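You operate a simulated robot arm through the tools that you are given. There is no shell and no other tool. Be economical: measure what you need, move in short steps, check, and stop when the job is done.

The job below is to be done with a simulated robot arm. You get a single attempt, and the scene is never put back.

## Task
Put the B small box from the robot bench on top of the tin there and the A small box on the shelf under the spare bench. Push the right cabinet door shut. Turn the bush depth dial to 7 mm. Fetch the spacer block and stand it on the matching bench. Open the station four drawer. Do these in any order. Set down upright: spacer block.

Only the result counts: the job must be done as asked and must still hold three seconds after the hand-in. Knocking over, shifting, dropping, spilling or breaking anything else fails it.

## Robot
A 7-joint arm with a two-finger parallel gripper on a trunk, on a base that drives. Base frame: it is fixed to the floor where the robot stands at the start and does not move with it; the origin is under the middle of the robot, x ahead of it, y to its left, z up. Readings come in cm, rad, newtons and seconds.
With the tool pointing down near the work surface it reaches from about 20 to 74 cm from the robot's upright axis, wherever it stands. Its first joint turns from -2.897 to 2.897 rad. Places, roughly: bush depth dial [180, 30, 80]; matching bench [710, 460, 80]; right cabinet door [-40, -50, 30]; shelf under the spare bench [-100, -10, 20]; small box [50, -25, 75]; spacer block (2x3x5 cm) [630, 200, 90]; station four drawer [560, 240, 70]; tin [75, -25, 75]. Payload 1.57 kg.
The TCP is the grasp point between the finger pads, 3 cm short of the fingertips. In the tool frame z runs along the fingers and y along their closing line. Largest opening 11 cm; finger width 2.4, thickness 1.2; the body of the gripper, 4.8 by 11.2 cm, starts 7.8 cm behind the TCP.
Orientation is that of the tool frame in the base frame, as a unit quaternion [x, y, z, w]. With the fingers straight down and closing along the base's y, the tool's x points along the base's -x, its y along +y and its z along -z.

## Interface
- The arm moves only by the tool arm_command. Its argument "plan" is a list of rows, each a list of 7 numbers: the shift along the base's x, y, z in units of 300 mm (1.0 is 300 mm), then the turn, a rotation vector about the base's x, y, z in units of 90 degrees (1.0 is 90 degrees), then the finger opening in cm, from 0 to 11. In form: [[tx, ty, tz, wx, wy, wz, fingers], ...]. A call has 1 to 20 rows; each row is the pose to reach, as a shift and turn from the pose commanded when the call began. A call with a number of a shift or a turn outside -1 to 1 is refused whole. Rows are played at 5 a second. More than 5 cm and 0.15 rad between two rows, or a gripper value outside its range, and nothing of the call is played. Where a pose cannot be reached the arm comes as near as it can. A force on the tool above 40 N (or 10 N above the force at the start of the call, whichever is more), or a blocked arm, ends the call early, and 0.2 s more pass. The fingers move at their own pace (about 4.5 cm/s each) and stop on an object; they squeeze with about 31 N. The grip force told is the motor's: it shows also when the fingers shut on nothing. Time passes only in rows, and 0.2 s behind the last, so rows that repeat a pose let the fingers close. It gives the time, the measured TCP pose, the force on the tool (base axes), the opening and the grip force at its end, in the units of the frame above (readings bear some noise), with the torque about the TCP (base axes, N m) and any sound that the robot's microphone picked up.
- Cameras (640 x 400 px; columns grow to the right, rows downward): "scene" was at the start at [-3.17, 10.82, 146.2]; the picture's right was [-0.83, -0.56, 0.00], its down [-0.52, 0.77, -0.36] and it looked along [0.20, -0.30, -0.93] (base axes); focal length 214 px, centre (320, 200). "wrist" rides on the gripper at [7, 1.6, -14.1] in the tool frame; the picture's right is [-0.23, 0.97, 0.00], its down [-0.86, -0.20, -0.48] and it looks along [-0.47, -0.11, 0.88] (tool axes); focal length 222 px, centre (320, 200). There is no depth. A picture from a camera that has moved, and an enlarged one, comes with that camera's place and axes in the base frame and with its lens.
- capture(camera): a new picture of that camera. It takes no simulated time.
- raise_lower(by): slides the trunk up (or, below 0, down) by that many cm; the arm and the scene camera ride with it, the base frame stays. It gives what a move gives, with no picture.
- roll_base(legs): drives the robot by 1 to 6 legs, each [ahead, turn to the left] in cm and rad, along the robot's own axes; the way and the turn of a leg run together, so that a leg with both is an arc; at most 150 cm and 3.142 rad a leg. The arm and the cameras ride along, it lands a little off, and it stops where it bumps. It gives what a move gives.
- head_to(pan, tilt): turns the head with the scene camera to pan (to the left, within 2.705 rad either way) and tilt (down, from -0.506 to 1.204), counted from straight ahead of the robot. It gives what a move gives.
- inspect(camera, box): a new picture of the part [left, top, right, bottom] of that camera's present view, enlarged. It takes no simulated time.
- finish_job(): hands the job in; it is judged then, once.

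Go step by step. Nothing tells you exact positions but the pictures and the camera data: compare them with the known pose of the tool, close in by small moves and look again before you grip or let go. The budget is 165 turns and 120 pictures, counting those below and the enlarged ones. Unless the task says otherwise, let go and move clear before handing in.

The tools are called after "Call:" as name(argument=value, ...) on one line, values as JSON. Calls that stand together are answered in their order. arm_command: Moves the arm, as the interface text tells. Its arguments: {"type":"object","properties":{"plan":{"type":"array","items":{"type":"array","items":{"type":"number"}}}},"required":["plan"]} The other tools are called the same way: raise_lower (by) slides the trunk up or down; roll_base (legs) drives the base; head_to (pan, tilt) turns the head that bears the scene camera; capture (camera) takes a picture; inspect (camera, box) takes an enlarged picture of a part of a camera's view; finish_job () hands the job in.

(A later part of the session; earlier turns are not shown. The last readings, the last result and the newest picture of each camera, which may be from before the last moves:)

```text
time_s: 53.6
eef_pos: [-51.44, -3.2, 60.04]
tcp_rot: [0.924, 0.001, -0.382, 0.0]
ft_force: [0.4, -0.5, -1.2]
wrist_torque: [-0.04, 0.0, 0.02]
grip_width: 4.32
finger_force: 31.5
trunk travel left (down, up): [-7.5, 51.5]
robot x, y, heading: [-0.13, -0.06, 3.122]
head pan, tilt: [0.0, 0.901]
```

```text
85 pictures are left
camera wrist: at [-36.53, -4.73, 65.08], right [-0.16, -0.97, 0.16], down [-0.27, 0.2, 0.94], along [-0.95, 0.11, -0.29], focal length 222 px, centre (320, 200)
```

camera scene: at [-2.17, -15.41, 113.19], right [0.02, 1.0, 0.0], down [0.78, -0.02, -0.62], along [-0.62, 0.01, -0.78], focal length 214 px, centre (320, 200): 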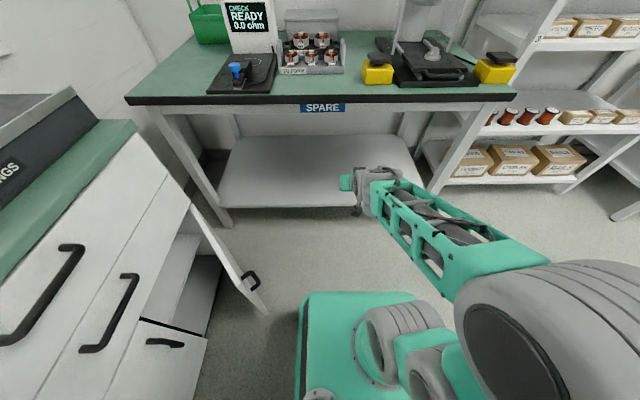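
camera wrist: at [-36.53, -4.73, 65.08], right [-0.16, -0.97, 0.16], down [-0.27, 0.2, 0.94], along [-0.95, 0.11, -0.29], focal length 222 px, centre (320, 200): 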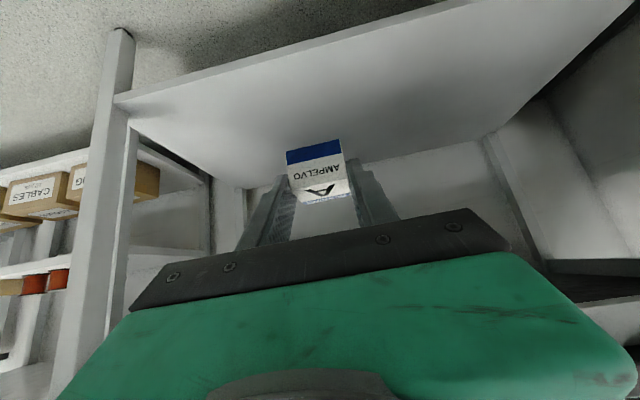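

I'll lower the arm to shelf height in front of the shelf.

Call:
raise_lower(by=-7)

Call:
arm_command(plan=[[-0.04, 0, -0.14, 0, 0, 0, 2], [-0.08, 0, -0.28, 0, 0, 0, 2], [-0.12, 0, -0.42, 0, 0, 0, 2], [-0.16, 0, -0.56, 0, 0, 0, 2], [-0.2, 0, -0.68, 0, 0, 0, 2], [-0.2, 0, -0.68, 0, 0, 0, 2]])

Call:
capture(camera="scene")

Call:
capture(camera="wrist")

```text
time_s: 54.7
eef_pos: [-51.44, -3.14, 52.99]
tcp_rot: [0.924, 0.001, -0.382, -0.001]
ft_force: [0.0, 0.3, -0.2]
wrist_torque: [-0.01, -0.04, 0.03]
grip_width: 4.3
finger_force: 31.0
trunk travel left (down, up): [-0.5, 58.5]
robot x, y, heading: [-0.12, 0.07, 3.12]
head pan, tilt: [0.0, 0.901]
```

```text
time_s: 56.1
eef_pos: [-57.61, -3.26, 32.35]
tcp_rot: [0.924, 0.001, -0.382, -0.001]
ft_force: [0.8, 0.2, -0.3]
wrist_torque: [-0.01, -0.02, 0.02]
grip_width: 4.31
finger_force: 30.9
trunk travel left (down, up): [-0.5, 58.5]
robot x, y, heading: [-0.34, -0.23, 3.121]
head pan, tilt: [0.0, 0.901]
```

```text
84 pictures are left
camera scene: at [-2.17, -15.41, 106.18], right [0.02, 1.0, 0.0], down [0.78, -0.02, -0.62], along [-0.62, 0.01, -0.78], focal length 214 px, centre (320, 200)
```

scene: 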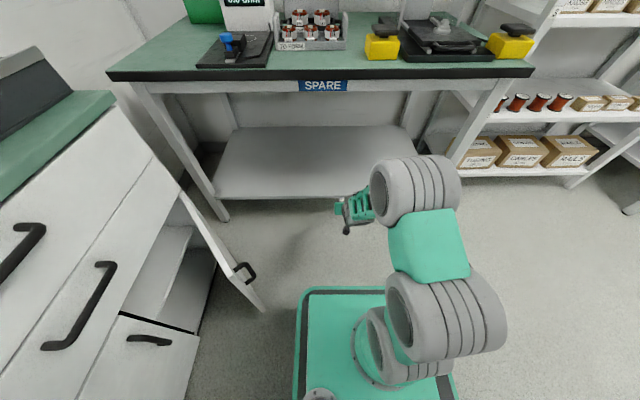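

```text
83 pictures are left
camera wrist: at [-42.55, -4.87, 37.41], right [-0.16, -0.97, 0.16], down [-0.27, 0.2, 0.94], along [-0.95, 0.11, -0.29], focal length 222 px, centre (320, 200)
```

wrist: 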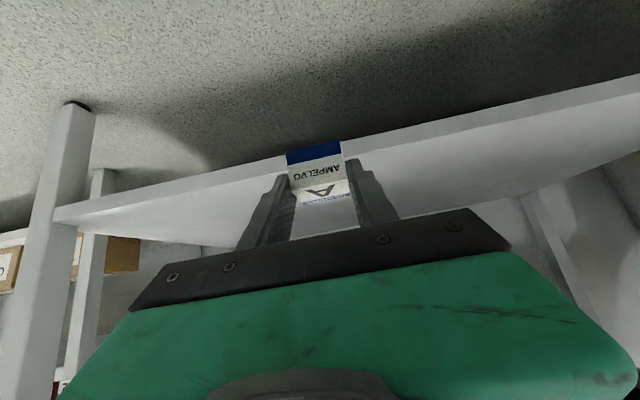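

The shelf top is at about z 24, front edge x≈-70. I'll drive in 16 cm and check.

Call:
roll_base(legs=[[16, 0]])

Call:
capture(camera="wrist")

Call:
capture(camera="scene")

```text
time_s: 57.5
eef_pos: [-73.35, -2.76, 32.42]
tcp_rot: [0.925, 0.0, -0.381, 0.0]
ft_force: [-0.6, 0.2, -0.4]
wrist_torque: [-0.02, 0.0, 0.0]
grip_width: 4.31
finger_force: 30.7
trunk travel left (down, up): [-0.5, 58.5]
robot x, y, heading: [-15.74, 0.18, 3.116]
head pan, tilt: [0.0, 0.901]
```

```text
82 pictures are left
camera wrist: at [-58.4, -4.4, 37.44], right [-0.16, -0.97, 0.16], down [-0.27, 0.2, 0.94], along [-0.95, 0.11, -0.29], focal length 222 px, centre (320, 200)
```

wrist: 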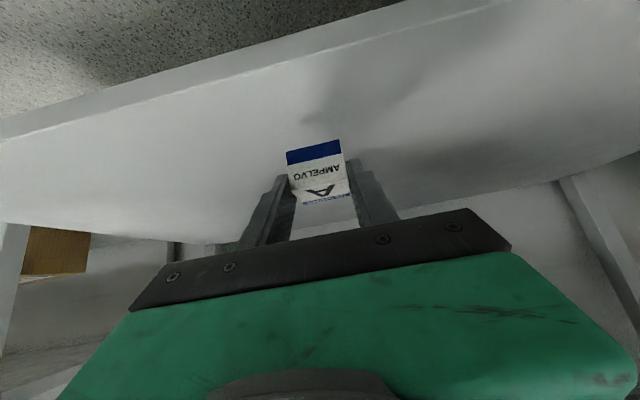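

```text
81 pictures are left
camera scene: at [-18.06, -15.05, 106.18], right [0.02, 1.0, 0.0], down [0.78, -0.02, -0.62], along [-0.62, 0.01, -0.78], focal length 214 px, centre (320, 200)
```

scene: 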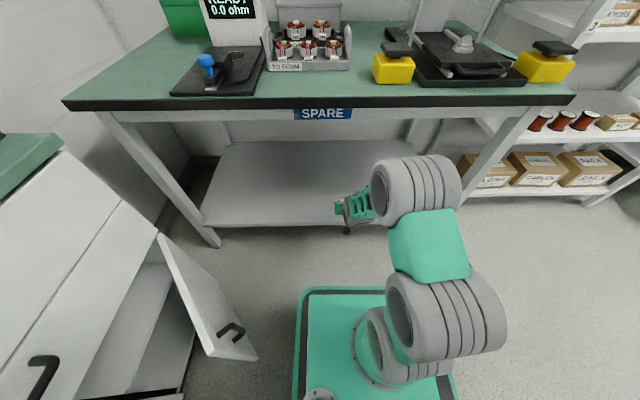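

Shelf top ≈24.4. I'll move 6 cm further in and lower most of the way.

Call:
arm_command(plan=[[-0.1, 0, 0, 0, 0, 0, 2], [-0.2, 0, 0, 0, 0, 0, 2], [-0.2, 0, -0.05, 0, 0, 0, 2], [-0.2, 0, -0.1, 0, 0, 0, 2], [-0.2, 0, -0.1, 0, 0, 0, 2]])

Call:
capture(camera="wrist")

```text
time_s: 58.7
eef_pos: [-79.66, -2.9, 29.38]
tcp_rot: [0.924, -0.001, -0.382, 0.0]
ft_force: [0.4, 1.1, -0.5]
wrist_torque: [0.01, -0.02, 0.04]
grip_width: 4.33
finger_force: 30.7
trunk travel left (down, up): [-0.5, 58.5]
robot x, y, heading: [-15.57, 0.84, 3.121]
head pan, tilt: [0.0, 0.901]
```

```text
80 pictures are left
camera wrist: at [-64.57, -4.56, 34.34], right [-0.16, -0.97, 0.16], down [-0.27, 0.2, 0.94], along [-0.95, 0.11, -0.29], focal length 222 px, centre (320, 200)
```

wrist: 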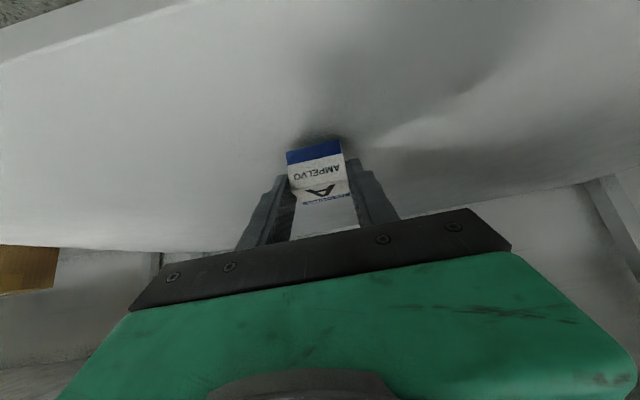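

Close to the shelf now. I'll step down a little further.

Call:
arm_command(plan=[[0, 0, -0.01, 0, 0, 0, 2], [0, 0, -0.02, 0, 0, 0, 2], [0, 0, -0.025, 0, 0, 0, 2], [0, 0, -0.025, 0, 0, 0, 2]])

```text
time_s: 59.7
eef_pos: [-79.35, -2.7, 28.71]
tcp_rot: [0.924, 0.0, -0.382, 0.0]
ft_force: [0.5, -0.4, -0.5]
wrist_torque: [0.01, -0.03, 0.01]
grip_width: 4.32
finger_force: 31.0
trunk travel left (down, up): [-0.5, 58.5]
robot x, y, heading: [-15.77, 0.38, 3.114]
head pan, tilt: [0.0, 0.901]
```

Call:
arm_command(plan=[[0, 0, -0.01, 0, 0, 0, 2], [0, 0, -0.018, 0, 0, 0, 2], [0, 0, -0.018, 0, 0, 0, 2]])

Call:
inspect(camera="wrist", box=[240, 90, 400, 220])

```text
time_s: 60.5
eef_pos: [-79.37, -2.74, 28.2]
tcp_rot: [0.924, -0.001, -0.382, -0.001]
ft_force: [0.0, -0.3, -0.5]
wrist_torque: [-0.01, -0.01, 0.01]
grip_width: 4.31
finger_force: 31.6
trunk travel left (down, up): [-0.5, 58.5]
robot x, y, heading: [-15.64, 0.35, 3.117]
head pan, tilt: [0.0, 0.901]
```

```text
3.08 times, centred on (320, 155) of wrist
camera zoom: at [-64.4, -4.41, 33.2], right [-0.16, -0.97, 0.16], down [-0.27, 0.2, 0.94], along [-0.95, 0.11, -0.29], focal length 684 px, centre (320, 338)
```

zoom: 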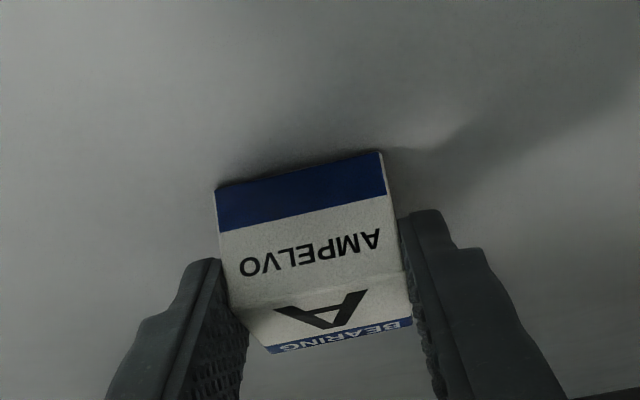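

Call:
arm_command(plan=[[0, 0, -0.008, 0, 0, 0, 2], [0, 0, -0.016, 0, 0, 0, 2], [0, 0, -0.016, 0, 0, 0, 2]])

```text
time_s: 61.3
eef_pos: [-79.46, -2.69, 28.12]
tcp_rot: [0.923, -0.001, -0.385, -0.002]
ft_force: [5.1, -0.5, 20.7]
wrist_torque: [-0.21, 0.01, 0.04]
grip_width: 4.31
finger_force: 30.8
trunk travel left (down, up): [-0.5, 58.5]
robot x, y, heading: [-15.96, 0.16, 3.114]
head pan, tilt: [0.0, 0.901]
```

Contact. I'll relax slightly, release, and back out along the tool axis.

Call:
arm_command(plan=[[0, 0, 0.01, 0, 0, 0, 2], [0, 0, 0.01, 0, 0, 0, 5], [0, 0, 0.01, 0, 0, 0, 7], [0, 0, 0.01, 0, 0, 0, 7], [0.06, 0, 0.07, 0, 0, 0, 7], [0.16, 0, 0.17, 0, 0, 0, 7], [0.27, 0, 0.25, 0, 0, 0, 7], [0.4, 0, 0.28, 0, 0, 0, 7], [0.4, 0, 0.28, 0, 0, 0, 7]])

Call:
capture(camera="wrist")

```text
time_s: 63.3
eef_pos: [-67.4, -2.74, 36.21]
tcp_rot: [0.924, 0.0, -0.382, -0.002]
ft_force: [-0.5, 0.1, 0.5]
wrist_torque: [0.0, 0.01, 0.0]
grip_width: 6.99
finger_force: 0.0
trunk travel left (down, up): [-0.5, 58.5]
robot x, y, heading: [-15.95, 0.23, 3.117]
head pan, tilt: [0.0, 0.901]
```

```text
78 pictures are left
camera wrist: at [-52.54, -4.4, 41.24], right [-0.16, -0.97, 0.16], down [-0.27, 0.2, 0.94], along [-0.95, 0.11, -0.29], focal length 222 px, centre (320, 200)
```

wrist: 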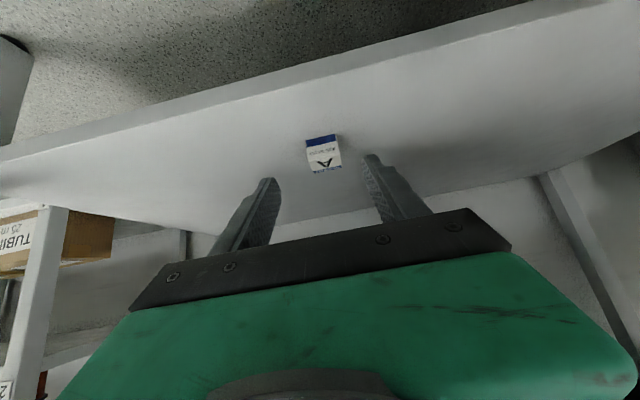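

A is standing on the shelf. Now the door: I'll back off, raise the trunk, and turn to face the cabinet.

Call:
roll_base(legs=[[-14, 0]])

Call:
raise_lower(by=36)

Call:
roll_base(legs=[[0, 1.595]])

Call:
capture(camera="scene")

Call:
capture(camera="wrist")

```text
time_s: 64.6
eef_pos: [-53.67, -2.87, 36.18]
tcp_rot: [0.924, -0.003, -0.382, -0.002]
ft_force: [-0.3, -0.7, -0.4]
wrist_torque: [-0.01, -0.04, -0.01]
grip_width: 7.01
finger_force: 0.0
trunk travel left (down, up): [-0.5, 58.5]
robot x, y, heading: [-2.42, -0.06, 3.11]
head pan, tilt: [0.0, 0.901]
```

```text
time_s: 68.1
eef_pos: [-53.65, -2.89, 72.21]
tcp_rot: [0.924, -0.002, -0.382, -0.001]
ft_force: [0.1, 0.8, 0.3]
wrist_torque: [-0.01, -0.01, -0.01]
grip_width: 6.98
finger_force: 0.1
trunk travel left (down, up): [-36.5, 22.5]
robot x, y, heading: [-2.05, -0.22, 3.112]
head pan, tilt: [0.0, 0.901]
```

```text
time_s: 72.3
eef_pos: [0.77, -51.7, 72.32]
tcp_rot: [0.656, 0.651, -0.271, 0.269]
ft_force: [-0.3, 0.5, -0.4]
wrist_torque: [0.01, -0.01, 0.02]
grip_width: 7.0
finger_force: 0.1
trunk travel left (down, up): [-36.5, 22.5]
robot x, y, heading: [-2.04, 0.07, -1.601]
head pan, tilt: [0.0, 0.901]
```

```text
77 pictures are left
camera scene: at [13.15, -2.04, 142.18], right [-1.0, 0.03, 0.0], down [0.03, 0.78, -0.62], along [-0.02, -0.62, -0.78], focal length 214 px, centre (320, 200)
```

scene: 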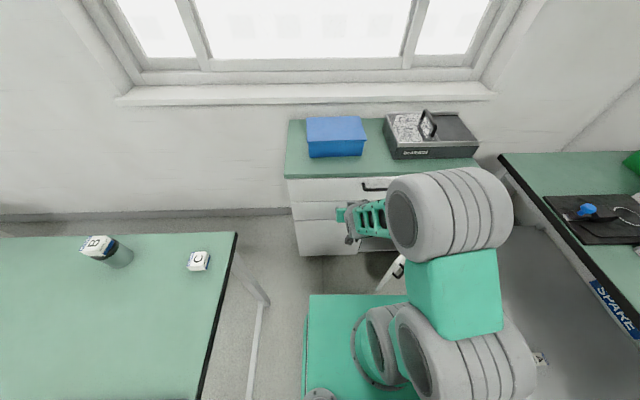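

```text
76 pictures are left
camera wrist: at [2.51, -36.79, 77.24], right [0.97, -0.17, 0.16], down [-0.2, -0.27, 0.94], along [-0.12, -0.95, -0.29], focal length 222 px, centre (320, 200)
```

wrist: 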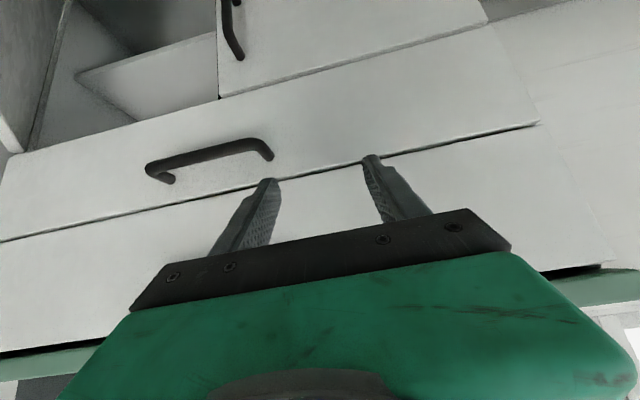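

Cabinet face is at y≈-65; the door is hinged near (-49,-65) and open about 43°. I'll bring the closed fingers to the outer side of the door, staying above it.

Call:
arm_command(plan=[[-0.12, 0.08, 0, 0, 0, 0, 4], [-0.25, 0.16, 0, 0, 0, 0, 0], [-0.38, 0.24, 0, 0, 0, 0, 0], [-0.51, 0.32, 0, 0, 0, 0, 0], [-0.65, 0.38, 0, 0, 0, 0, 0], [-0.79, 0.42, 0, 0, 0, 0, 0], [-0.93, 0.46, 0, 0, 0, 0, 0], [-1.0, 0.5, 0, 0, 0, 0, 0]])

Call:
capture(camera="wrist")

Call:
capture(camera="scene")

```text
time_s: 74.1
eef_pos: [-29.38, -36.72, 72.1]
tcp_rot: [0.656, 0.651, -0.272, 0.268]
ft_force: [0.3, -0.2, 0.1]
wrist_torque: [-0.01, -0.01, 0.0]
grip_width: 0.0
finger_force: 20.9
trunk travel left (down, up): [-36.5, 22.5]
robot x, y, heading: [-2.25, -0.25, -1.605]
head pan, tilt: [0.0, 0.901]
```

```text
75 pictures are left
camera wrist: at [-27.65, -21.83, 77.05], right [0.97, -0.17, 0.16], down [-0.2, -0.27, 0.94], along [-0.12, -0.95, -0.29], focal length 222 px, centre (320, 200)
```

wrist: 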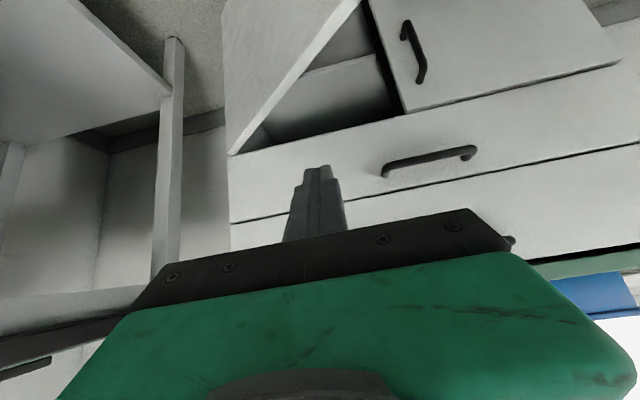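

```text
74 pictures are left
camera scene: at [13.13, -2.04, 142.19], right [-1.0, 0.03, 0.0], down [0.03, 0.78, -0.62], along [-0.02, -0.62, -0.78], focal length 214 px, centre (320, 200)
```

scene: 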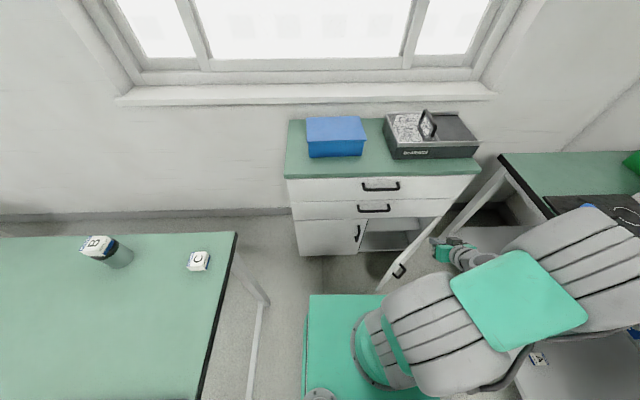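

Good view of the gap. I'll shift slightly and lower the trunk so the fingers sit beside the door's outer face.

Call:
arm_command(plan=[[-0.08, 0.0, 0, 0, 0, 0, 0], [-0.13, 0.02, 0, 0, 0, 0, 0], [-0.13, 0.02, 0, 0, 0, 0, 0]])

Call:
raise_lower(by=-36)

Call:
capture(camera="wrist")

Call:
capture(camera="scene")

```text
time_s: 74.9
eef_pos: [-33.28, -36.08, 72.22]
tcp_rot: [0.656, 0.651, -0.271, 0.269]
ft_force: [0.0, 0.9, 0.6]
wrist_torque: [0.01, -0.01, 0.02]
grip_width: 0.02
finger_force: 21.8
trunk travel left (down, up): [-36.5, 22.5]
robot x, y, heading: [-2.16, 0.4, -1.602]
head pan, tilt: [0.0, 0.901]
```

```text
time_s: 78.4
eef_pos: [-33.21, -36.0, 36.2]
tcp_rot: [0.655, 0.652, -0.271, 0.269]
ft_force: [0.2, 0.3, 0.5]
wrist_torque: [0.03, -0.01, 0.03]
grip_width: 0.0
finger_force: 21.3
trunk travel left (down, up): [-0.5, 58.5]
robot x, y, heading: [-1.68, 0.03, -1.604]
head pan, tilt: [0.0, 0.901]
```

```text
73 pictures are left
camera wrist: at [-31.46, -21.15, 41.22], right [0.97, -0.17, 0.16], down [-0.2, -0.27, 0.94], along [-0.12, -0.95, -0.29], focal length 222 px, centre (320, 200)
```

wrist: 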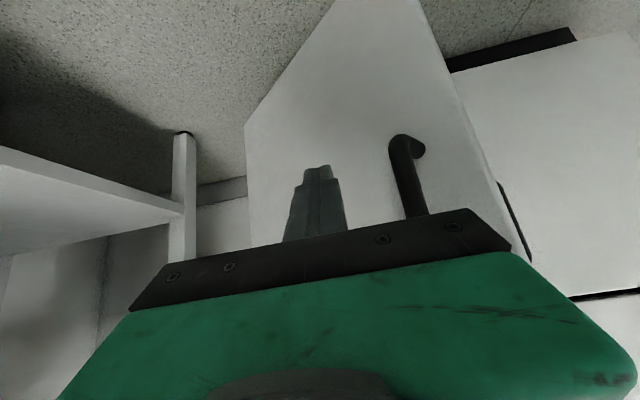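

```text
72 pictures are left
camera scene: at [13.14, -2.04, 106.19], right [-1.0, 0.03, 0.0], down [0.03, 0.78, -0.62], along [-0.02, -0.62, -0.78], focal length 214 px, centre (320, 200)
```

scene: 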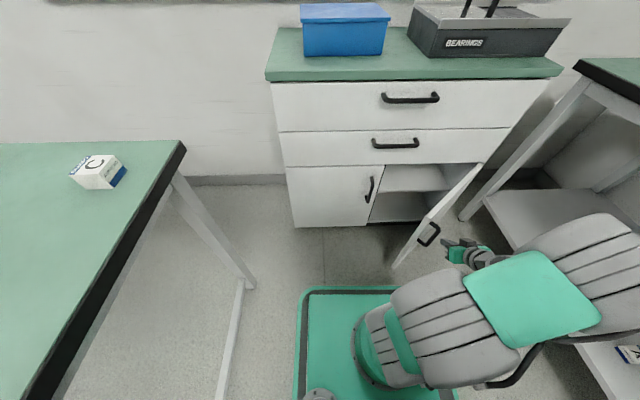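

The fingers face the door's outer face, clear of its handle. I'll push it toward the cabinet.

Call:
arm_command(plan=[[0.0, -0.12, 0, 0, 0, 0, 0], [0.01, -0.24, 0, 0, 0, 0, 0], [0.03, -0.36, 0, 0, 0, 0, 0], [0.06, -0.48, 0, 0, 0, 0, 0], [0.1, -0.6, 0, 0, 0, 0, 0], [0.15, -0.72, 0, 0, 0, 0, 0], [0.18, -0.8, 0, 0, 0, 0, 0], [0.2, -0.86, 0, 0, 0, 0, 0], [0.2, -0.89, 0, 0, 0, 0, 0], [0.2, -0.92, 0, 0, 0, 0, 0]])

Call:
capture(camera="scene")

```text
time_s: 79.9
eef_pos: [-28.77, -58.12, 35.87]
tcp_rot: [0.659, 0.65, -0.269, 0.265]
ft_force: [-0.1, 11.1, 8.2]
wrist_torque: [-0.11, -0.04, 0.09]
grip_width: 0.0
finger_force: 21.3
trunk travel left (down, up): [-0.5, 58.5]
robot x, y, heading: [-1.94, -0.18, -1.605]
head pan, tilt: [0.0, 0.901]
stopped in row 7: the force on the tool passed its limit at 68 N (the readings are from after the stop); the commanded pose is now the measured one
```

```text
71 pictures are left
camera scene: at [13.15, -1.99, 106.19], right [-1.0, 0.03, 0.0], down [0.03, 0.78, -0.62], along [-0.02, -0.62, -0.78], focal length 214 px, centre (320, 200)
```

scene: 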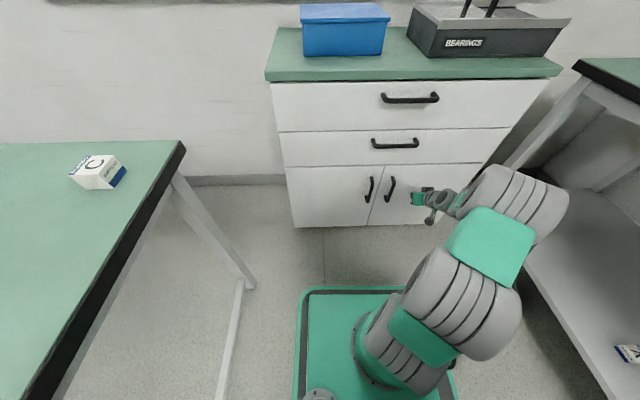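

The door looks shut. I'll withdraw and check it.

Call:
arm_command(plan=[[0, 0.1, 0, 0, 0, 0, 0], [0, 0.25, 0, 0, 0, 0, 0], [0, 0.4, 0, 0, 0, 0, 0], [0.1, 0.5, 0.08, 0, 0, 0, 0], [0.25, 0.55, 0.15, 0, 0, 0, 0], [0.4, 0.55, 0.2, 0, 0, 0, 0], [0.55, 0.5, 0.2, 0, 0, 0, 0]])

Call:
inspect(camera="scene", box=[260, 120, 540, 250])

```text
refused: row 5 steps farther than a row can; nothing moved
```

```text
2.29 times, centred on (400, 185) of scene
camera zoom: at [13.15, -1.99, 106.19], right [-1.0, 0.03, 0.0], down [0.03, 0.78, -0.62], along [-0.02, -0.62, -0.78], focal length 490 px, centre (137, 234)
```

zoom: 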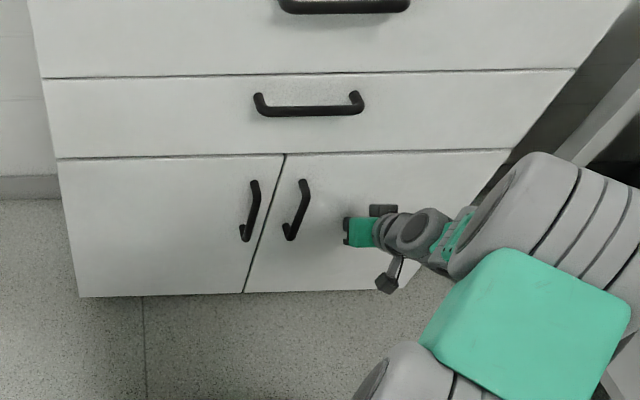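

Call:
arm_command(plan=[[0, 0.1, 0, 0, 0, 0, 0], [0, 0.25, 0, 0, 0, 0, 0], [0, 0.4, 0, 0, 0, 0, 0], [0.1, 0.5, 0.05, 0, 0, 0, 0], [0.22, 0.55, 0.1, 0, 0, 0, 0], [0.36, 0.55, 0.15, 0, 0, 0, 0], [0.5, 0.5, 0.18, 0, 0, 0, 0]])

Call:
raise_lower(by=40)

Call:
inspect(camera="scene", box=[240, 100, 540, 300])

Call:
head_to(pan=1.7, tilt=0.45)

Call:
capture(camera="scene")

```text
time_s: 81.5
eef_pos: [-13.49, -43.31, 41.58]
tcp_rot: [0.659, 0.651, -0.268, 0.266]
ft_force: [-0.8, 0.1, 0.8]
wrist_torque: [0.02, -0.01, 0.0]
grip_width: 0.0
finger_force: 20.9
trunk travel left (down, up): [-0.5, 58.5]
robot x, y, heading: [-1.88, 0.05, -1.607]
head pan, tilt: [0.0, 0.901]
```

```text
time_s: 85.4
eef_pos: [-13.62, -43.24, 81.47]
tcp_rot: [0.66, 0.649, -0.27, 0.266]
ft_force: [-0.2, -0.3, -0.4]
wrist_torque: [0.03, 0.01, -0.02]
grip_width: 0.0
finger_force: 21.5
trunk travel left (down, up): [-40.5, 18.5]
robot x, y, heading: [-2.04, -0.22, -1.606]
head pan, tilt: [0.0, 0.901]
```

```text
2.00 times, centred on (390, 200) of scene
camera zoom: at [13.15, -2.04, 146.18], right [-1.0, 0.03, 0.0], down [0.03, 0.78, -0.62], along [-0.02, -0.62, -0.78], focal length 429 px, centre (180, 200)
```

zoom: 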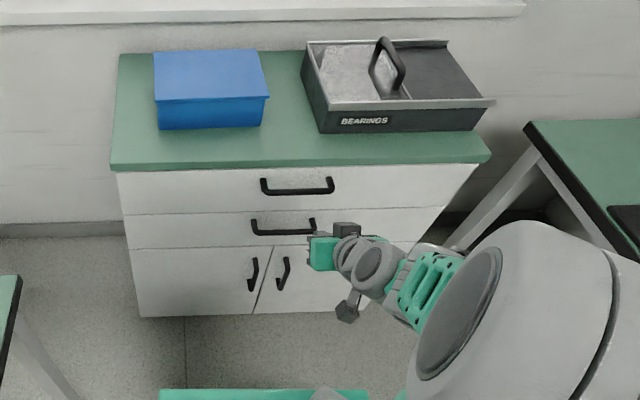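

```text
time_s: 87.1
eef_pos: [-13.7, -43.21, 81.66]
tcp_rot: [0.659, 0.65, -0.269, 0.265]
ft_force: [0.4, -0.7, -0.1]
wrist_torque: [0.0, 0.01, 0.03]
grip_width: 0.0
finger_force: 20.9
trunk travel left (down, up): [-40.5, 18.5]
robot x, y, heading: [-2.03, 0.09, -1.604]
head pan, tilt: [1.7, 0.45]
```

```text
68 pictures are left
camera scene: at [22.54, 6.38, 150.02], right [0.1, -1.0, 0.0], down [-0.43, -0.04, -0.9], along [0.9, 0.09, -0.44], focal length 214 px, centre (320, 200)
```

scene: 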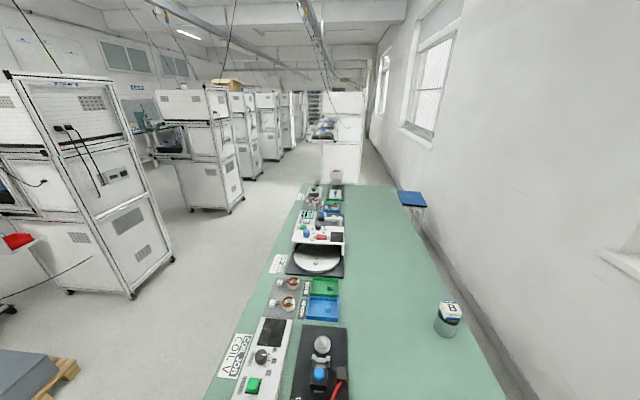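

Door shut; B still on the tin. Now to the bush depth dial: I'll drive round to the operator side (left) of the robot bench.

Call:
raise_lower(by=16)

Call:
roll_base(legs=[[0, -3.1], [80, 0], [0, -1.571]])

Call:
head_to(pan=0.0, tilt=0.4)

Call:
capture(camera="scene")

```text
time_s: 88.9
eef_pos: [-13.6, -43.34, 97.43]
tcp_rot: [0.659, 0.65, -0.27, 0.265]
ft_force: [0.4, 1.4, -0.5]
wrist_torque: [0.01, 0.02, -0.01]
grip_width: 0.0
finger_force: 21.2
trunk travel left (down, up): [-56.5, 2.5]
robot x, y, heading: [-2.08, -0.28, -1.605]
head pan, tilt: [1.7, 0.45]
```

```text
time_s: 104.3
eef_pos: [42.49, 70.54, 97.61]
tcp_rot: [-0.008, 0.926, 0.003, 0.378]
ft_force: [-0.1, -1.0, -0.6]
wrist_torque: [0.0, 0.01, -0.02]
grip_width: 0.0
finger_force: 21.0
trunk travel left (down, up): [-56.5, 2.5]
robot x, y, heading: [-1.12, 80.93, 0.001]
head pan, tilt: [1.7, 0.45]
```

```text
time_s: 106.1
eef_pos: [42.36, 70.47, 97.55]
tcp_rot: [-0.008, 0.926, 0.003, 0.377]
ft_force: [0.5, -1.2, 0.8]
wrist_torque: [-0.04, 0.0, -0.05]
grip_width: 0.0
finger_force: 21.7
trunk travel left (down, up): [-56.5, 2.5]
robot x, y, heading: [-0.98, 80.93, 0.002]
head pan, tilt: [0.0, 0.4]
```

```text
67 pictures are left
camera scene: at [1.92, 96.34, 166.49], right [0.0, -1.0, 0.0], down [-0.39, 0.0, -0.92], along [0.92, 0.0, -0.39], focal length 214 px, centre (320, 200)
```

scene: 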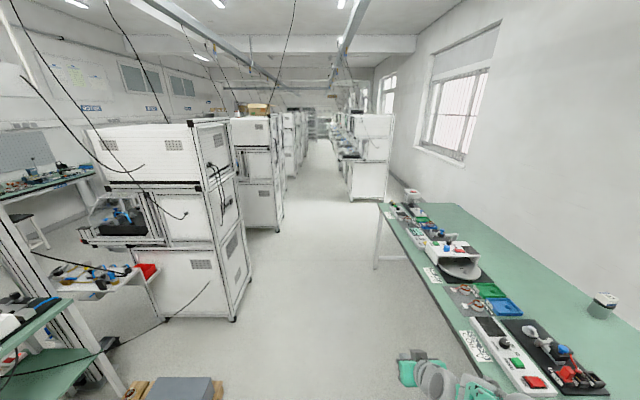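

The aisle is clear. I'll drive along it to the dial and turn to face the bench.

Call:
roll_base(legs=[[150, 0], [29, 0], [0, -1.571]])

Call:
head_to(pan=0.0, tilt=0.8)

Call:
capture(camera="scene")

Call:
capture(camera="wrist")

```text
time_s: 119.0
eef_pos: [171.44, 39.72, 97.62]
tcp_rot: [0.636, 0.673, -0.259, 0.274]
ft_force: [0.1, 0.3, 0.0]
wrist_torque: [0.0, -0.01, 0.02]
grip_width: 0.0
finger_force: 20.8
trunk travel left (down, up): [-56.5, 2.5]
robot x, y, heading: [180.13, 83.52, -1.532]
head pan, tilt: [0.0, 0.4]
```

```text
time_s: 119.9
eef_pos: [171.37, 39.49, 97.64]
tcp_rot: [0.637, 0.672, -0.259, 0.275]
ft_force: [1.1, -0.1, 0.1]
wrist_torque: [-0.01, -0.02, -0.02]
grip_width: 0.0
finger_force: 21.0
trunk travel left (down, up): [-56.5, 2.5]
robot x, y, heading: [180.25, 83.62, -1.537]
head pan, tilt: [0.0, 0.799]
```

```text
66 pictures are left
camera scene: at [195.34, 82.04, 162.98], right [-1.0, -0.03, 0.0], down [-0.02, 0.72, -0.7], along [0.02, -0.7, -0.72], focal length 214 px, centre (320, 200)
```

scene: 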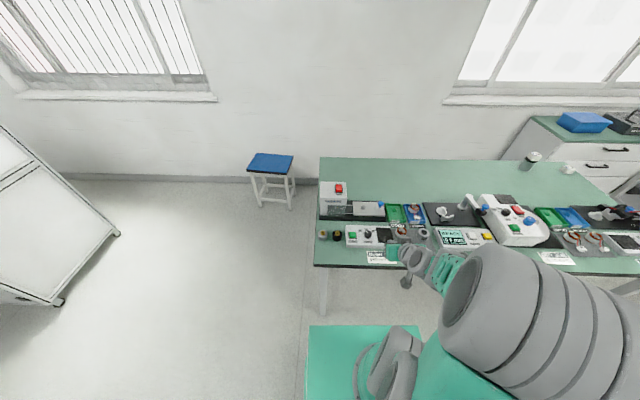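

```text
65 pictures are left
camera wrist: at [172.24, 54.57, 102.7], right [0.98, -0.11, 0.16], down [-0.18, -0.29, 0.94], along [-0.06, -0.95, -0.3], focal length 222 px, centre (320, 200)
```

wrist: 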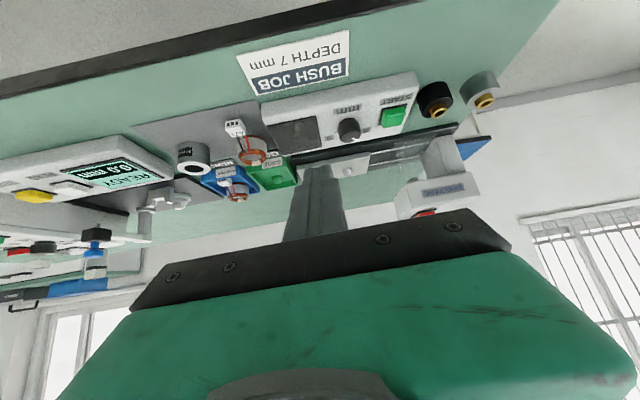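

I see the BUSH JOB panel with its knob and START button. I'll zoom in on the dial.

Call:
inspect(camera="wrist", box=[230, 50, 430, 175])

Call:
inspect(camera="scene", box=[310, 170, 470, 270])

```text
3.20 times, centred on (330, 112) of wrist
camera zoom: at [172.24, 54.57, 102.7], right [0.98, -0.11, 0.16], down [-0.18, -0.29, 0.94], along [-0.06, -0.95, -0.3], focal length 711 px, centre (288, 480)
```

zoom: 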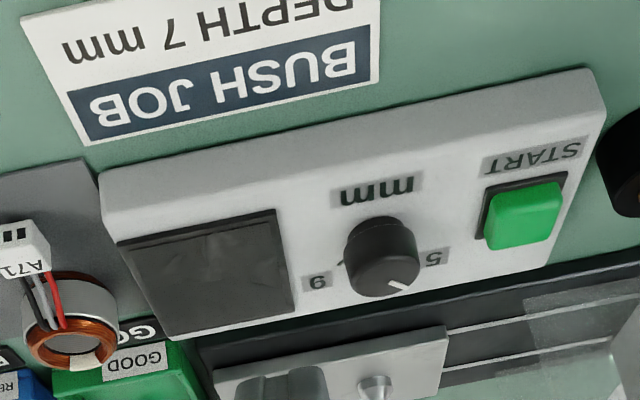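

```text
4.00 times, centred on (390, 220) of scene
camera zoom: at [195.34, 82.04, 162.98], right [-1.0, -0.03, 0.0], down [-0.02, 0.72, -0.7], along [0.02, -0.7, -0.72], focal length 858 px, centre (40, 120)
```

zoom: 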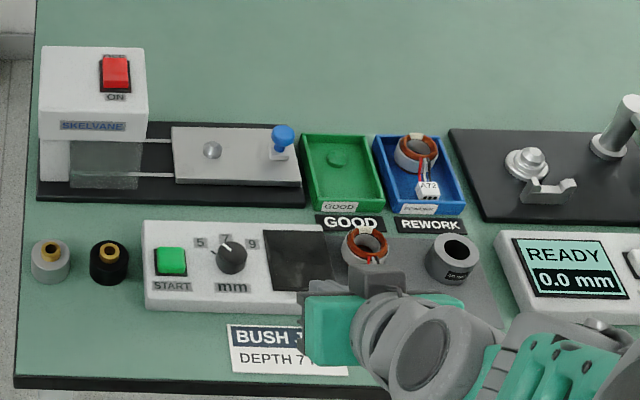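

The dial reads between 5 and 7 (about 6). The knob is at about (176.5,27.2), its top near z 86. I'll bring the tool above it, pointing down.

Call:
arm_command(plan=[[0.03, -0.05, 0.03, 0.09, 0.003, -0.006, 0], [0.06, -0.12, 0.05, 0.18, 0.006, -0.012, 2], [0.09, -0.19, 0.05, 0.27, 0.009, -0.018, 4], [0.12, -0.27, 0.05, 0.36, 0.011, -0.024, 6], [0.15, -0.34, 0.03, 0.44, 0.013, -0.029, 6], [0.17, -0.41, 0.0, 0.493, 0.015, -0.032, 6], [0.17, -0.41, 0.0, 0.493, 0.015, -0.032, 6]])

Call:
capture(camera="wrist")

Call:
inspect(camera="scene", box=[335, 210, 415, 260])

```text
time_s: 121.5
eef_pos: [176.66, 27.14, 97.56]
tcp_rot: [0.706, 0.708, -0.001, 0.0]
ft_force: [-0.6, 0.0, -0.4]
wrist_torque: [0.0, -0.02, 0.03]
grip_width: 5.99
finger_force: 0.1
trunk travel left (down, up): [-56.5, 2.5]
robot x, y, heading: [179.9, 83.82, -1.536]
head pan, tilt: [0.0, 0.799]
```

```text
62 pictures are left
camera wrist: at [178.31, 34.22, 111.57], right [0.97, -0.23, 0.0], down [-0.2, -0.86, 0.48], along [-0.11, -0.47, -0.88], focal length 222 px, centre (320, 200)
```

wrist: 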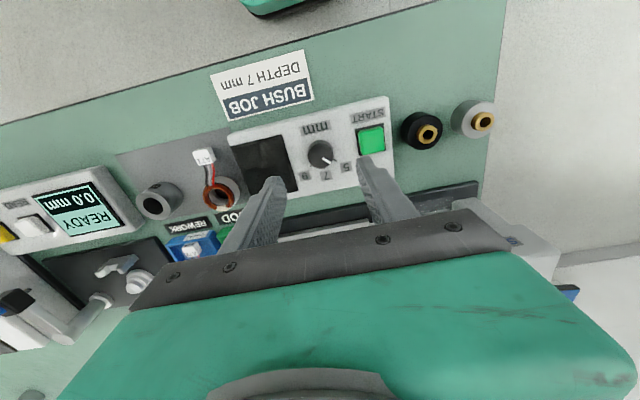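

```text
8.00 times, centred on (375, 235) of scene
camera zoom: at [195.35, 82.03, 162.98], right [-1.0, -0.03, 0.0], down [-0.03, 0.72, -0.7], along [0.02, -0.7, -0.72], focal length 1716 px, centre (-120, -80)
```

zoom: 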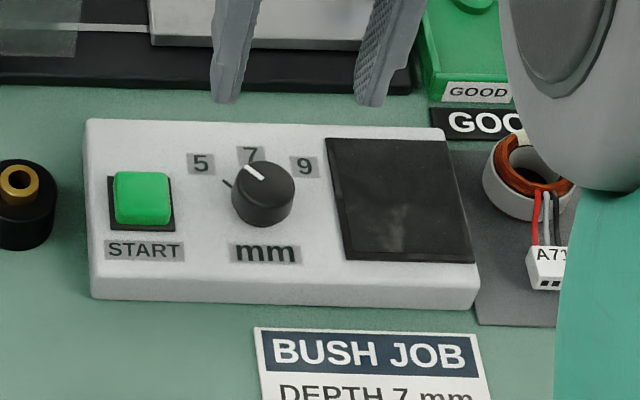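

Call:
inspect(camera="wrist", box=[281, 130, 361, 180])

```text
8.00 times, centred on (321, 155) of wrist
camera zoom: at [178.31, 34.22, 111.57], right [0.97, -0.23, 0.0], down [-0.2, -0.86, 0.48], along [-0.11, -0.47, -0.88], focal length 1777 px, centre (312, 560)
```

zoom: 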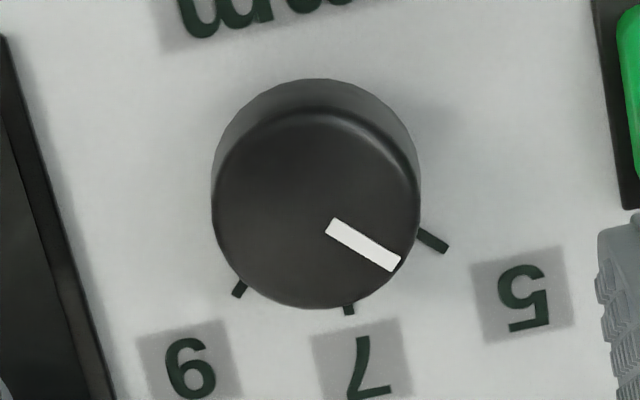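

Tick marks at about ±50° for 5 and 9, with 7 straight ahead; the pointer is at about 45° (near 5). I'll grip the knob and turn it about 45° clockwise (seen from above).

Call:
arm_command(plan=[[-0.01, -0.035, -0.1, 0, 0, 0, 4.8], [-0.01, -0.035, -0.2, 0, 0, 0, 4.8], [-0.01, -0.035, -0.28, 0, 0, 0, 4.8], [-0.01, -0.035, -0.332, 0, 0, 0, 4.8], [-0.01, -0.035, -0.332, 0, 0, 0, 4.8]])

Call:
inspect(camera="wrist", box=[240, 110, 400, 230])

Call:
inspect(camera="scene", box=[335, 210, 415, 260])

```text
time_s: 122.7
eef_pos: [176.19, 26.6, 87.55]
tcp_rot: [0.706, 0.708, -0.001, -0.001]
ft_force: [-0.2, 0.7, -0.1]
wrist_torque: [0.04, 0.01, 0.03]
grip_width: 4.79
finger_force: 0.0
trunk travel left (down, up): [-56.5, 2.5]
robot x, y, heading: [179.97, 83.77, -1.54]
head pan, tilt: [0.0, 0.799]
```

```text
3.33 times, centred on (320, 170) of wrist
camera zoom: at [177.91, 33.43, 101.61], right [0.97, -0.23, 0.0], down [-0.2, -0.86, 0.48], along [-0.11, -0.47, -0.88], focal length 740 px, centre (320, 300)
```

zoom: 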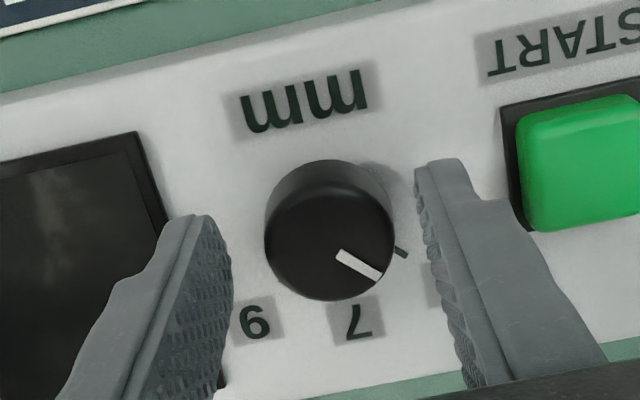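

```text
8.00 times, centred on (375, 235) of scene
camera zoom: at [195.35, 82.03, 162.98], right [-1.0, -0.03, 0.0], down [-0.02, 0.72, -0.7], along [0.02, -0.7, -0.72], focal length 1716 px, centre (-120, -80)
```

zoom: 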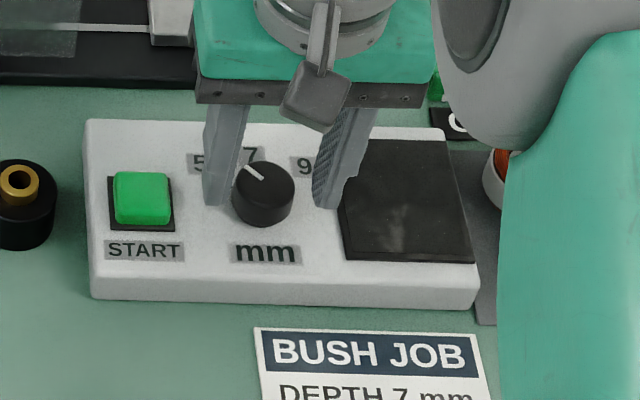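

Call:
arm_command(plan=[[0.006, -0.018, -0.013, 0, 0, 0, 4.8], [0.006, -0.018, -0.013, 0, 0, 0, 3.5], [0.006, -0.018, -0.013, 0, 0, 0, 2.5], [0.006, -0.018, -0.013, 0, 0, 0, 2], [0.006, -0.018, -0.013, 0, 0, 0, 2], [0.006, -0.018, -0.013, 0, 0, 0, 2]])

Call:
inspect(camera="wrist", box=[240, 110, 400, 230])

```text
time_s: 124.1
eef_pos: [176.45, 25.82, 87.13]
tcp_rot: [0.707, 0.707, -0.001, 0.0]
ft_force: [-5.8, 1.4, -1.4]
wrist_torque: [0.04, 0.22, 0.0]
grip_width: 3.25
finger_force: 40.7
trunk travel left (down, up): [-56.5, 2.5]
robot x, y, heading: [180.61, 83.48, -1.541]
head pan, tilt: [0.0, 0.799]
```

```text
3.33 times, centred on (320, 170) of wrist
camera zoom: at [178.07, 32.81, 101.19], right [0.97, -0.23, 0.0], down [-0.2, -0.86, 0.48], along [-0.11, -0.47, -0.88], focal length 740 px, centre (320, 300)
```

zoom: 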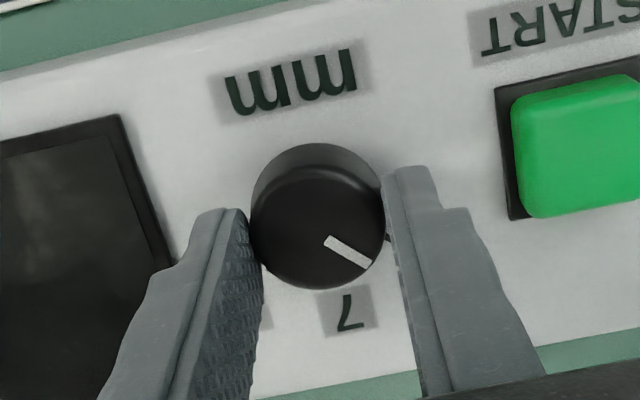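

Gripped. I'll turn 45° clockwise.

Call:
arm_command(plan=[[0, 0, 0, 0, 0, -0.08, 2], [0, 0, 0, 0, 0, -0.16, 2], [0, 0, 0, 0, 0, -0.24, 2], [0, 0, 0, 0, 0, -0.32, 2], [0, 0, 0, 0, 0, -0.4, 2], [0, 0, 0, 0, 0, -0.47, 2], [0, 0, 0, 0, 0, -0.5, 2], [0, 0, 0, 0, 0, -0.5, 2]])

Call:
inspect(camera="scene", box=[335, 210, 415, 260])

Call:
inspect(camera="wrist", box=[240, 110, 400, 230])

```text
time_s: 125.9
eef_pos: [176.19, 25.96, 87.09]
tcp_rot: [0.924, 0.382, 0.0, -0.002]
ft_force: [-16.3, 9.0, -11.0]
wrist_torque: [-0.18, 0.93, 0.06]
grip_width: 3.26
finger_force: 41.0
trunk travel left (down, up): [-56.5, 2.5]
robot x, y, heading: [180.08, 83.31, -1.536]
head pan, tilt: [0.0, 0.799]
```

```text
8.00 times, centred on (375, 235) of scene
camera zoom: at [195.15, 82.03, 162.98], right [-1.0, -0.03, 0.0], down [-0.02, 0.72, -0.7], along [0.02, -0.7, -0.72], focal length 1716 px, centre (-120, -80)
```

zoom: 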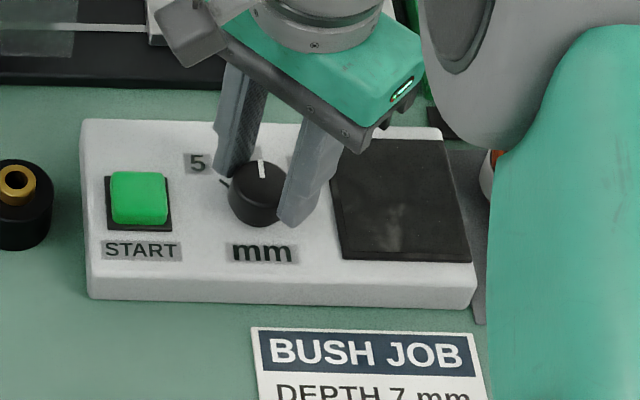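

```text
3.33 times, centred on (320, 170) of wrist
camera zoom: at [182.37, 29.59, 101.2], right [0.53, -0.85, 0.0], down [-0.75, -0.46, 0.48], along [-0.41, -0.25, -0.88], focal length 740 px, centre (320, 300)
```

zoom: 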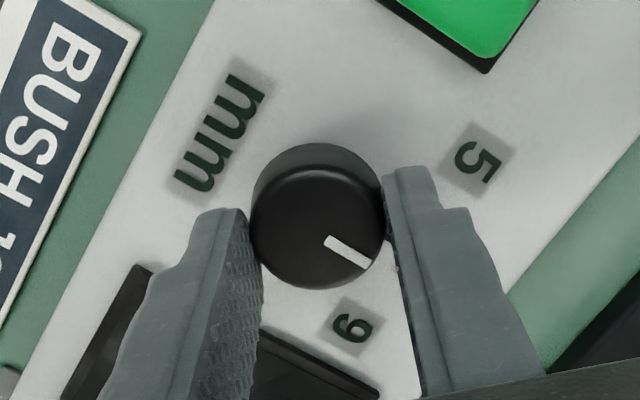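

Pointer now near straight ahead. I'll release, rise and measure.

Call:
arm_command(plan=[[0, 0, 0, 0, 0, 0, 3.6], [0, 0, 0, 0, 0, 0, 4.8], [0, 0, 0, 0, 0, 0, 4.8], [0, 0, 0.08, 0, 0, 0, 4.8], [0, 0, 0.2, 0, 0, 0, 4.8], [0, 0, 0.3, 0, 0, 0, 4.8], [0, 0, 0.33, 0, 0, 0, 4.8]])

Call:
inspect(camera="wrist", box=[276, 120, 356, 180])

Call:
inspect(camera="scene", box=[335, 210, 415, 260])

```text
time_s: 127.5
eef_pos: [176.6, 25.57, 97.24]
tcp_rot: [0.923, 0.384, 0.0, -0.002]
ft_force: [0.3, -0.2, 0.2]
wrist_torque: [0.02, -0.01, 0.01]
grip_width: 4.81
finger_force: 0.1
trunk travel left (down, up): [-56.5, 2.5]
robot x, y, heading: [179.73, 83.72, -1.542]
head pan, tilt: [0.0, 0.799]
```

```text
6.67 times, centred on (316, 150) of wrist
camera zoom: at [182.64, 29.5, 111.28], right [0.53, -0.85, 0.0], down [-0.74, -0.47, 0.48], along [-0.41, -0.25, -0.88], focal length 1481 px, centre (347, 533)
```

zoom: 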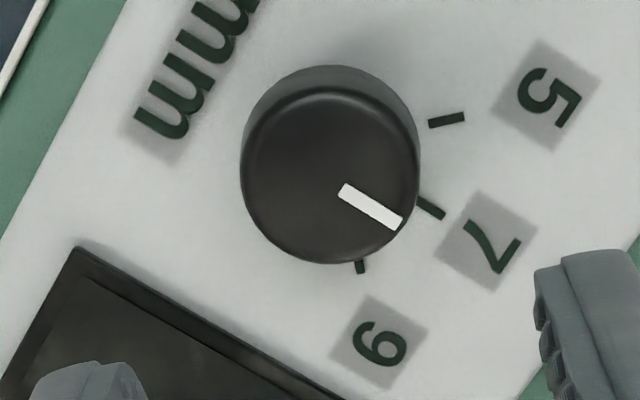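

```text
8.00 times, centred on (375, 235) of scene
camera zoom: at [195.33, 82.04, 162.97], right [-1.0, -0.03, 0.0], down [-0.02, 0.72, -0.7], along [0.02, -0.7, -0.72], focal length 1716 px, centre (-120, -80)
```

zoom: 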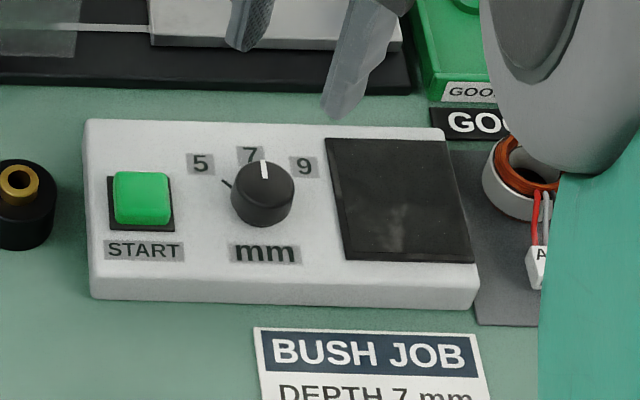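

The dial sits on 7. I'll back away, turn down the aisle and look for station four.

Call:
roll_base(legs=[[-28, 0], [0, 1.541]])

Call:
head_to(pan=0.2, tilt=0.2)

Call:
capture(camera="scene")

```text
time_s: 133.3
eef_pos: [236.93, 109.35, 97.28]
tcp_rot: [0.37, 0.929, -0.001, 0.0]
ft_force: [0.0, -0.5, 0.5]
wrist_torque: [0.01, 0.0, 0.01]
grip_width: 4.8
finger_force: 0.1
trunk travel left (down, up): [-56.5, 2.5]
robot x, y, heading: [179.24, 111.21, 0.063]
head pan, tilt: [0.0, 0.799]
```

```text
time_s: 134.3
eef_pos: [236.83, 109.46, 97.36]
tcp_rot: [0.37, 0.929, -0.001, -0.001]
ft_force: [0.2, -0.3, 0.1]
wrist_torque: [0.01, -0.01, -0.02]
grip_width: 4.8
finger_force: 0.1
trunk travel left (down, up): [-56.5, 2.5]
robot x, y, heading: [178.98, 111.63, 0.059]
head pan, tilt: [0.201, 0.201]
```

```text
52 pictures are left
camera scene: at [180.83, 128.97, 168.33], right [0.26, -0.97, 0.0], down [-0.19, -0.05, -0.98], along [0.95, 0.25, -0.2], focal length 214 px, centre (320, 200)
```

scene: 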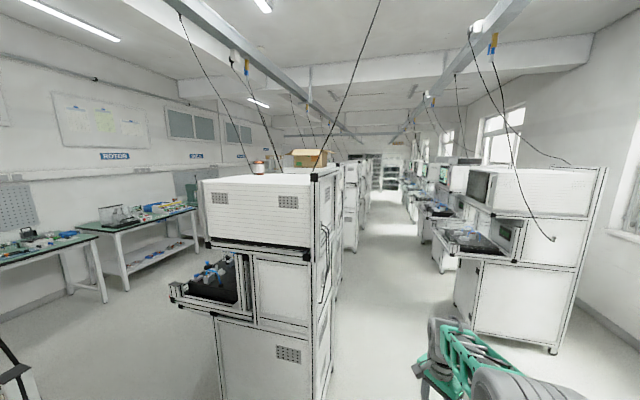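

I'll tuck the arm, then move level with the gap between the first two racks and look through it.

Call:
arm_command(plan=[[-0.1, 0, 0.05, 0, 0, 0.09, 4], [-0.2, 0, 0.1, 0, 0, 0.18, 2], [-0.3, 0, 0.15, 0, 0, 0.27, 0], [-0.4, 0, 0.2, 0, 0, 0.36, 0], [-0.5, 0, 0.25, 0, 0, 0.44, 0], [-0.58, 0, 0.25, 0, 0, 0.5, 0]])

Call:
roll_base(legs=[[56, 0]])

Call:
head_to(pan=1.4, tilt=0.5)

Call:
capture(camera="scene")

```text
time_s: 135.7
eef_pos: [219.42, 109.14, 104.41]
tcp_rot: [-0.015, 1.0, 0.0, 0.001]
ft_force: [-1.0, -0.5, 0.0]
wrist_torque: [0.04, -0.01, -0.01]
grip_width: 0.0
finger_force: 21.0
trunk travel left (down, up): [-56.5, 2.5]
robot x, y, heading: [178.85, 111.23, 0.061]
head pan, tilt: [0.201, 0.201]
```

```text
time_s: 138.9
eef_pos: [275.42, 111.5, 104.44]
tcp_rot: [-0.006, 1.0, -0.001, 0.0]
ft_force: [0.0, 0.5, -0.2]
wrist_torque: [-0.04, 0.02, 0.0]
grip_width: 0.0
finger_force: 21.4
trunk travel left (down, up): [-56.5, 2.5]
robot x, y, heading: [235.09, 114.25, 0.049]
head pan, tilt: [0.201, 0.201]
```

```text
time_s: 140.3
eef_pos: [275.34, 111.54, 104.45]
tcp_rot: [-0.007, 1.0, 0.0, 0.0]
ft_force: [-0.2, 0.0, -0.5]
wrist_torque: [0.01, -0.05, -0.02]
grip_width: 0.02
finger_force: 21.1
trunk travel left (down, up): [-56.5, 2.5]
robot x, y, heading: [234.9, 114.54, 0.047]
head pan, tilt: [1.4, 0.499]
```

```text
51 pictures are left
camera scene: at [229.16, 138.65, 165.57], right [0.99, -0.13, 0.0], down [-0.06, -0.47, -0.88], along [0.11, 0.87, -0.48], focal length 214 px, centre (320, 200)
```

scene: 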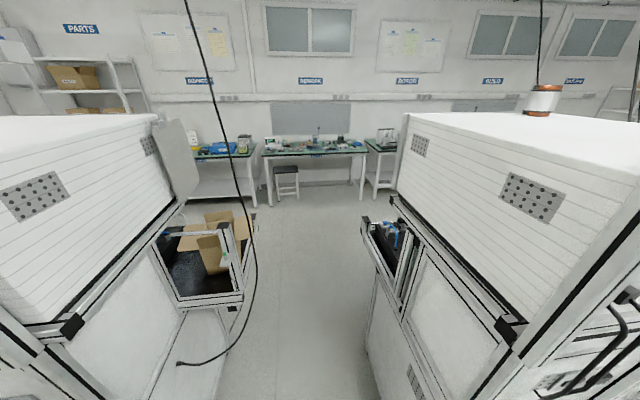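

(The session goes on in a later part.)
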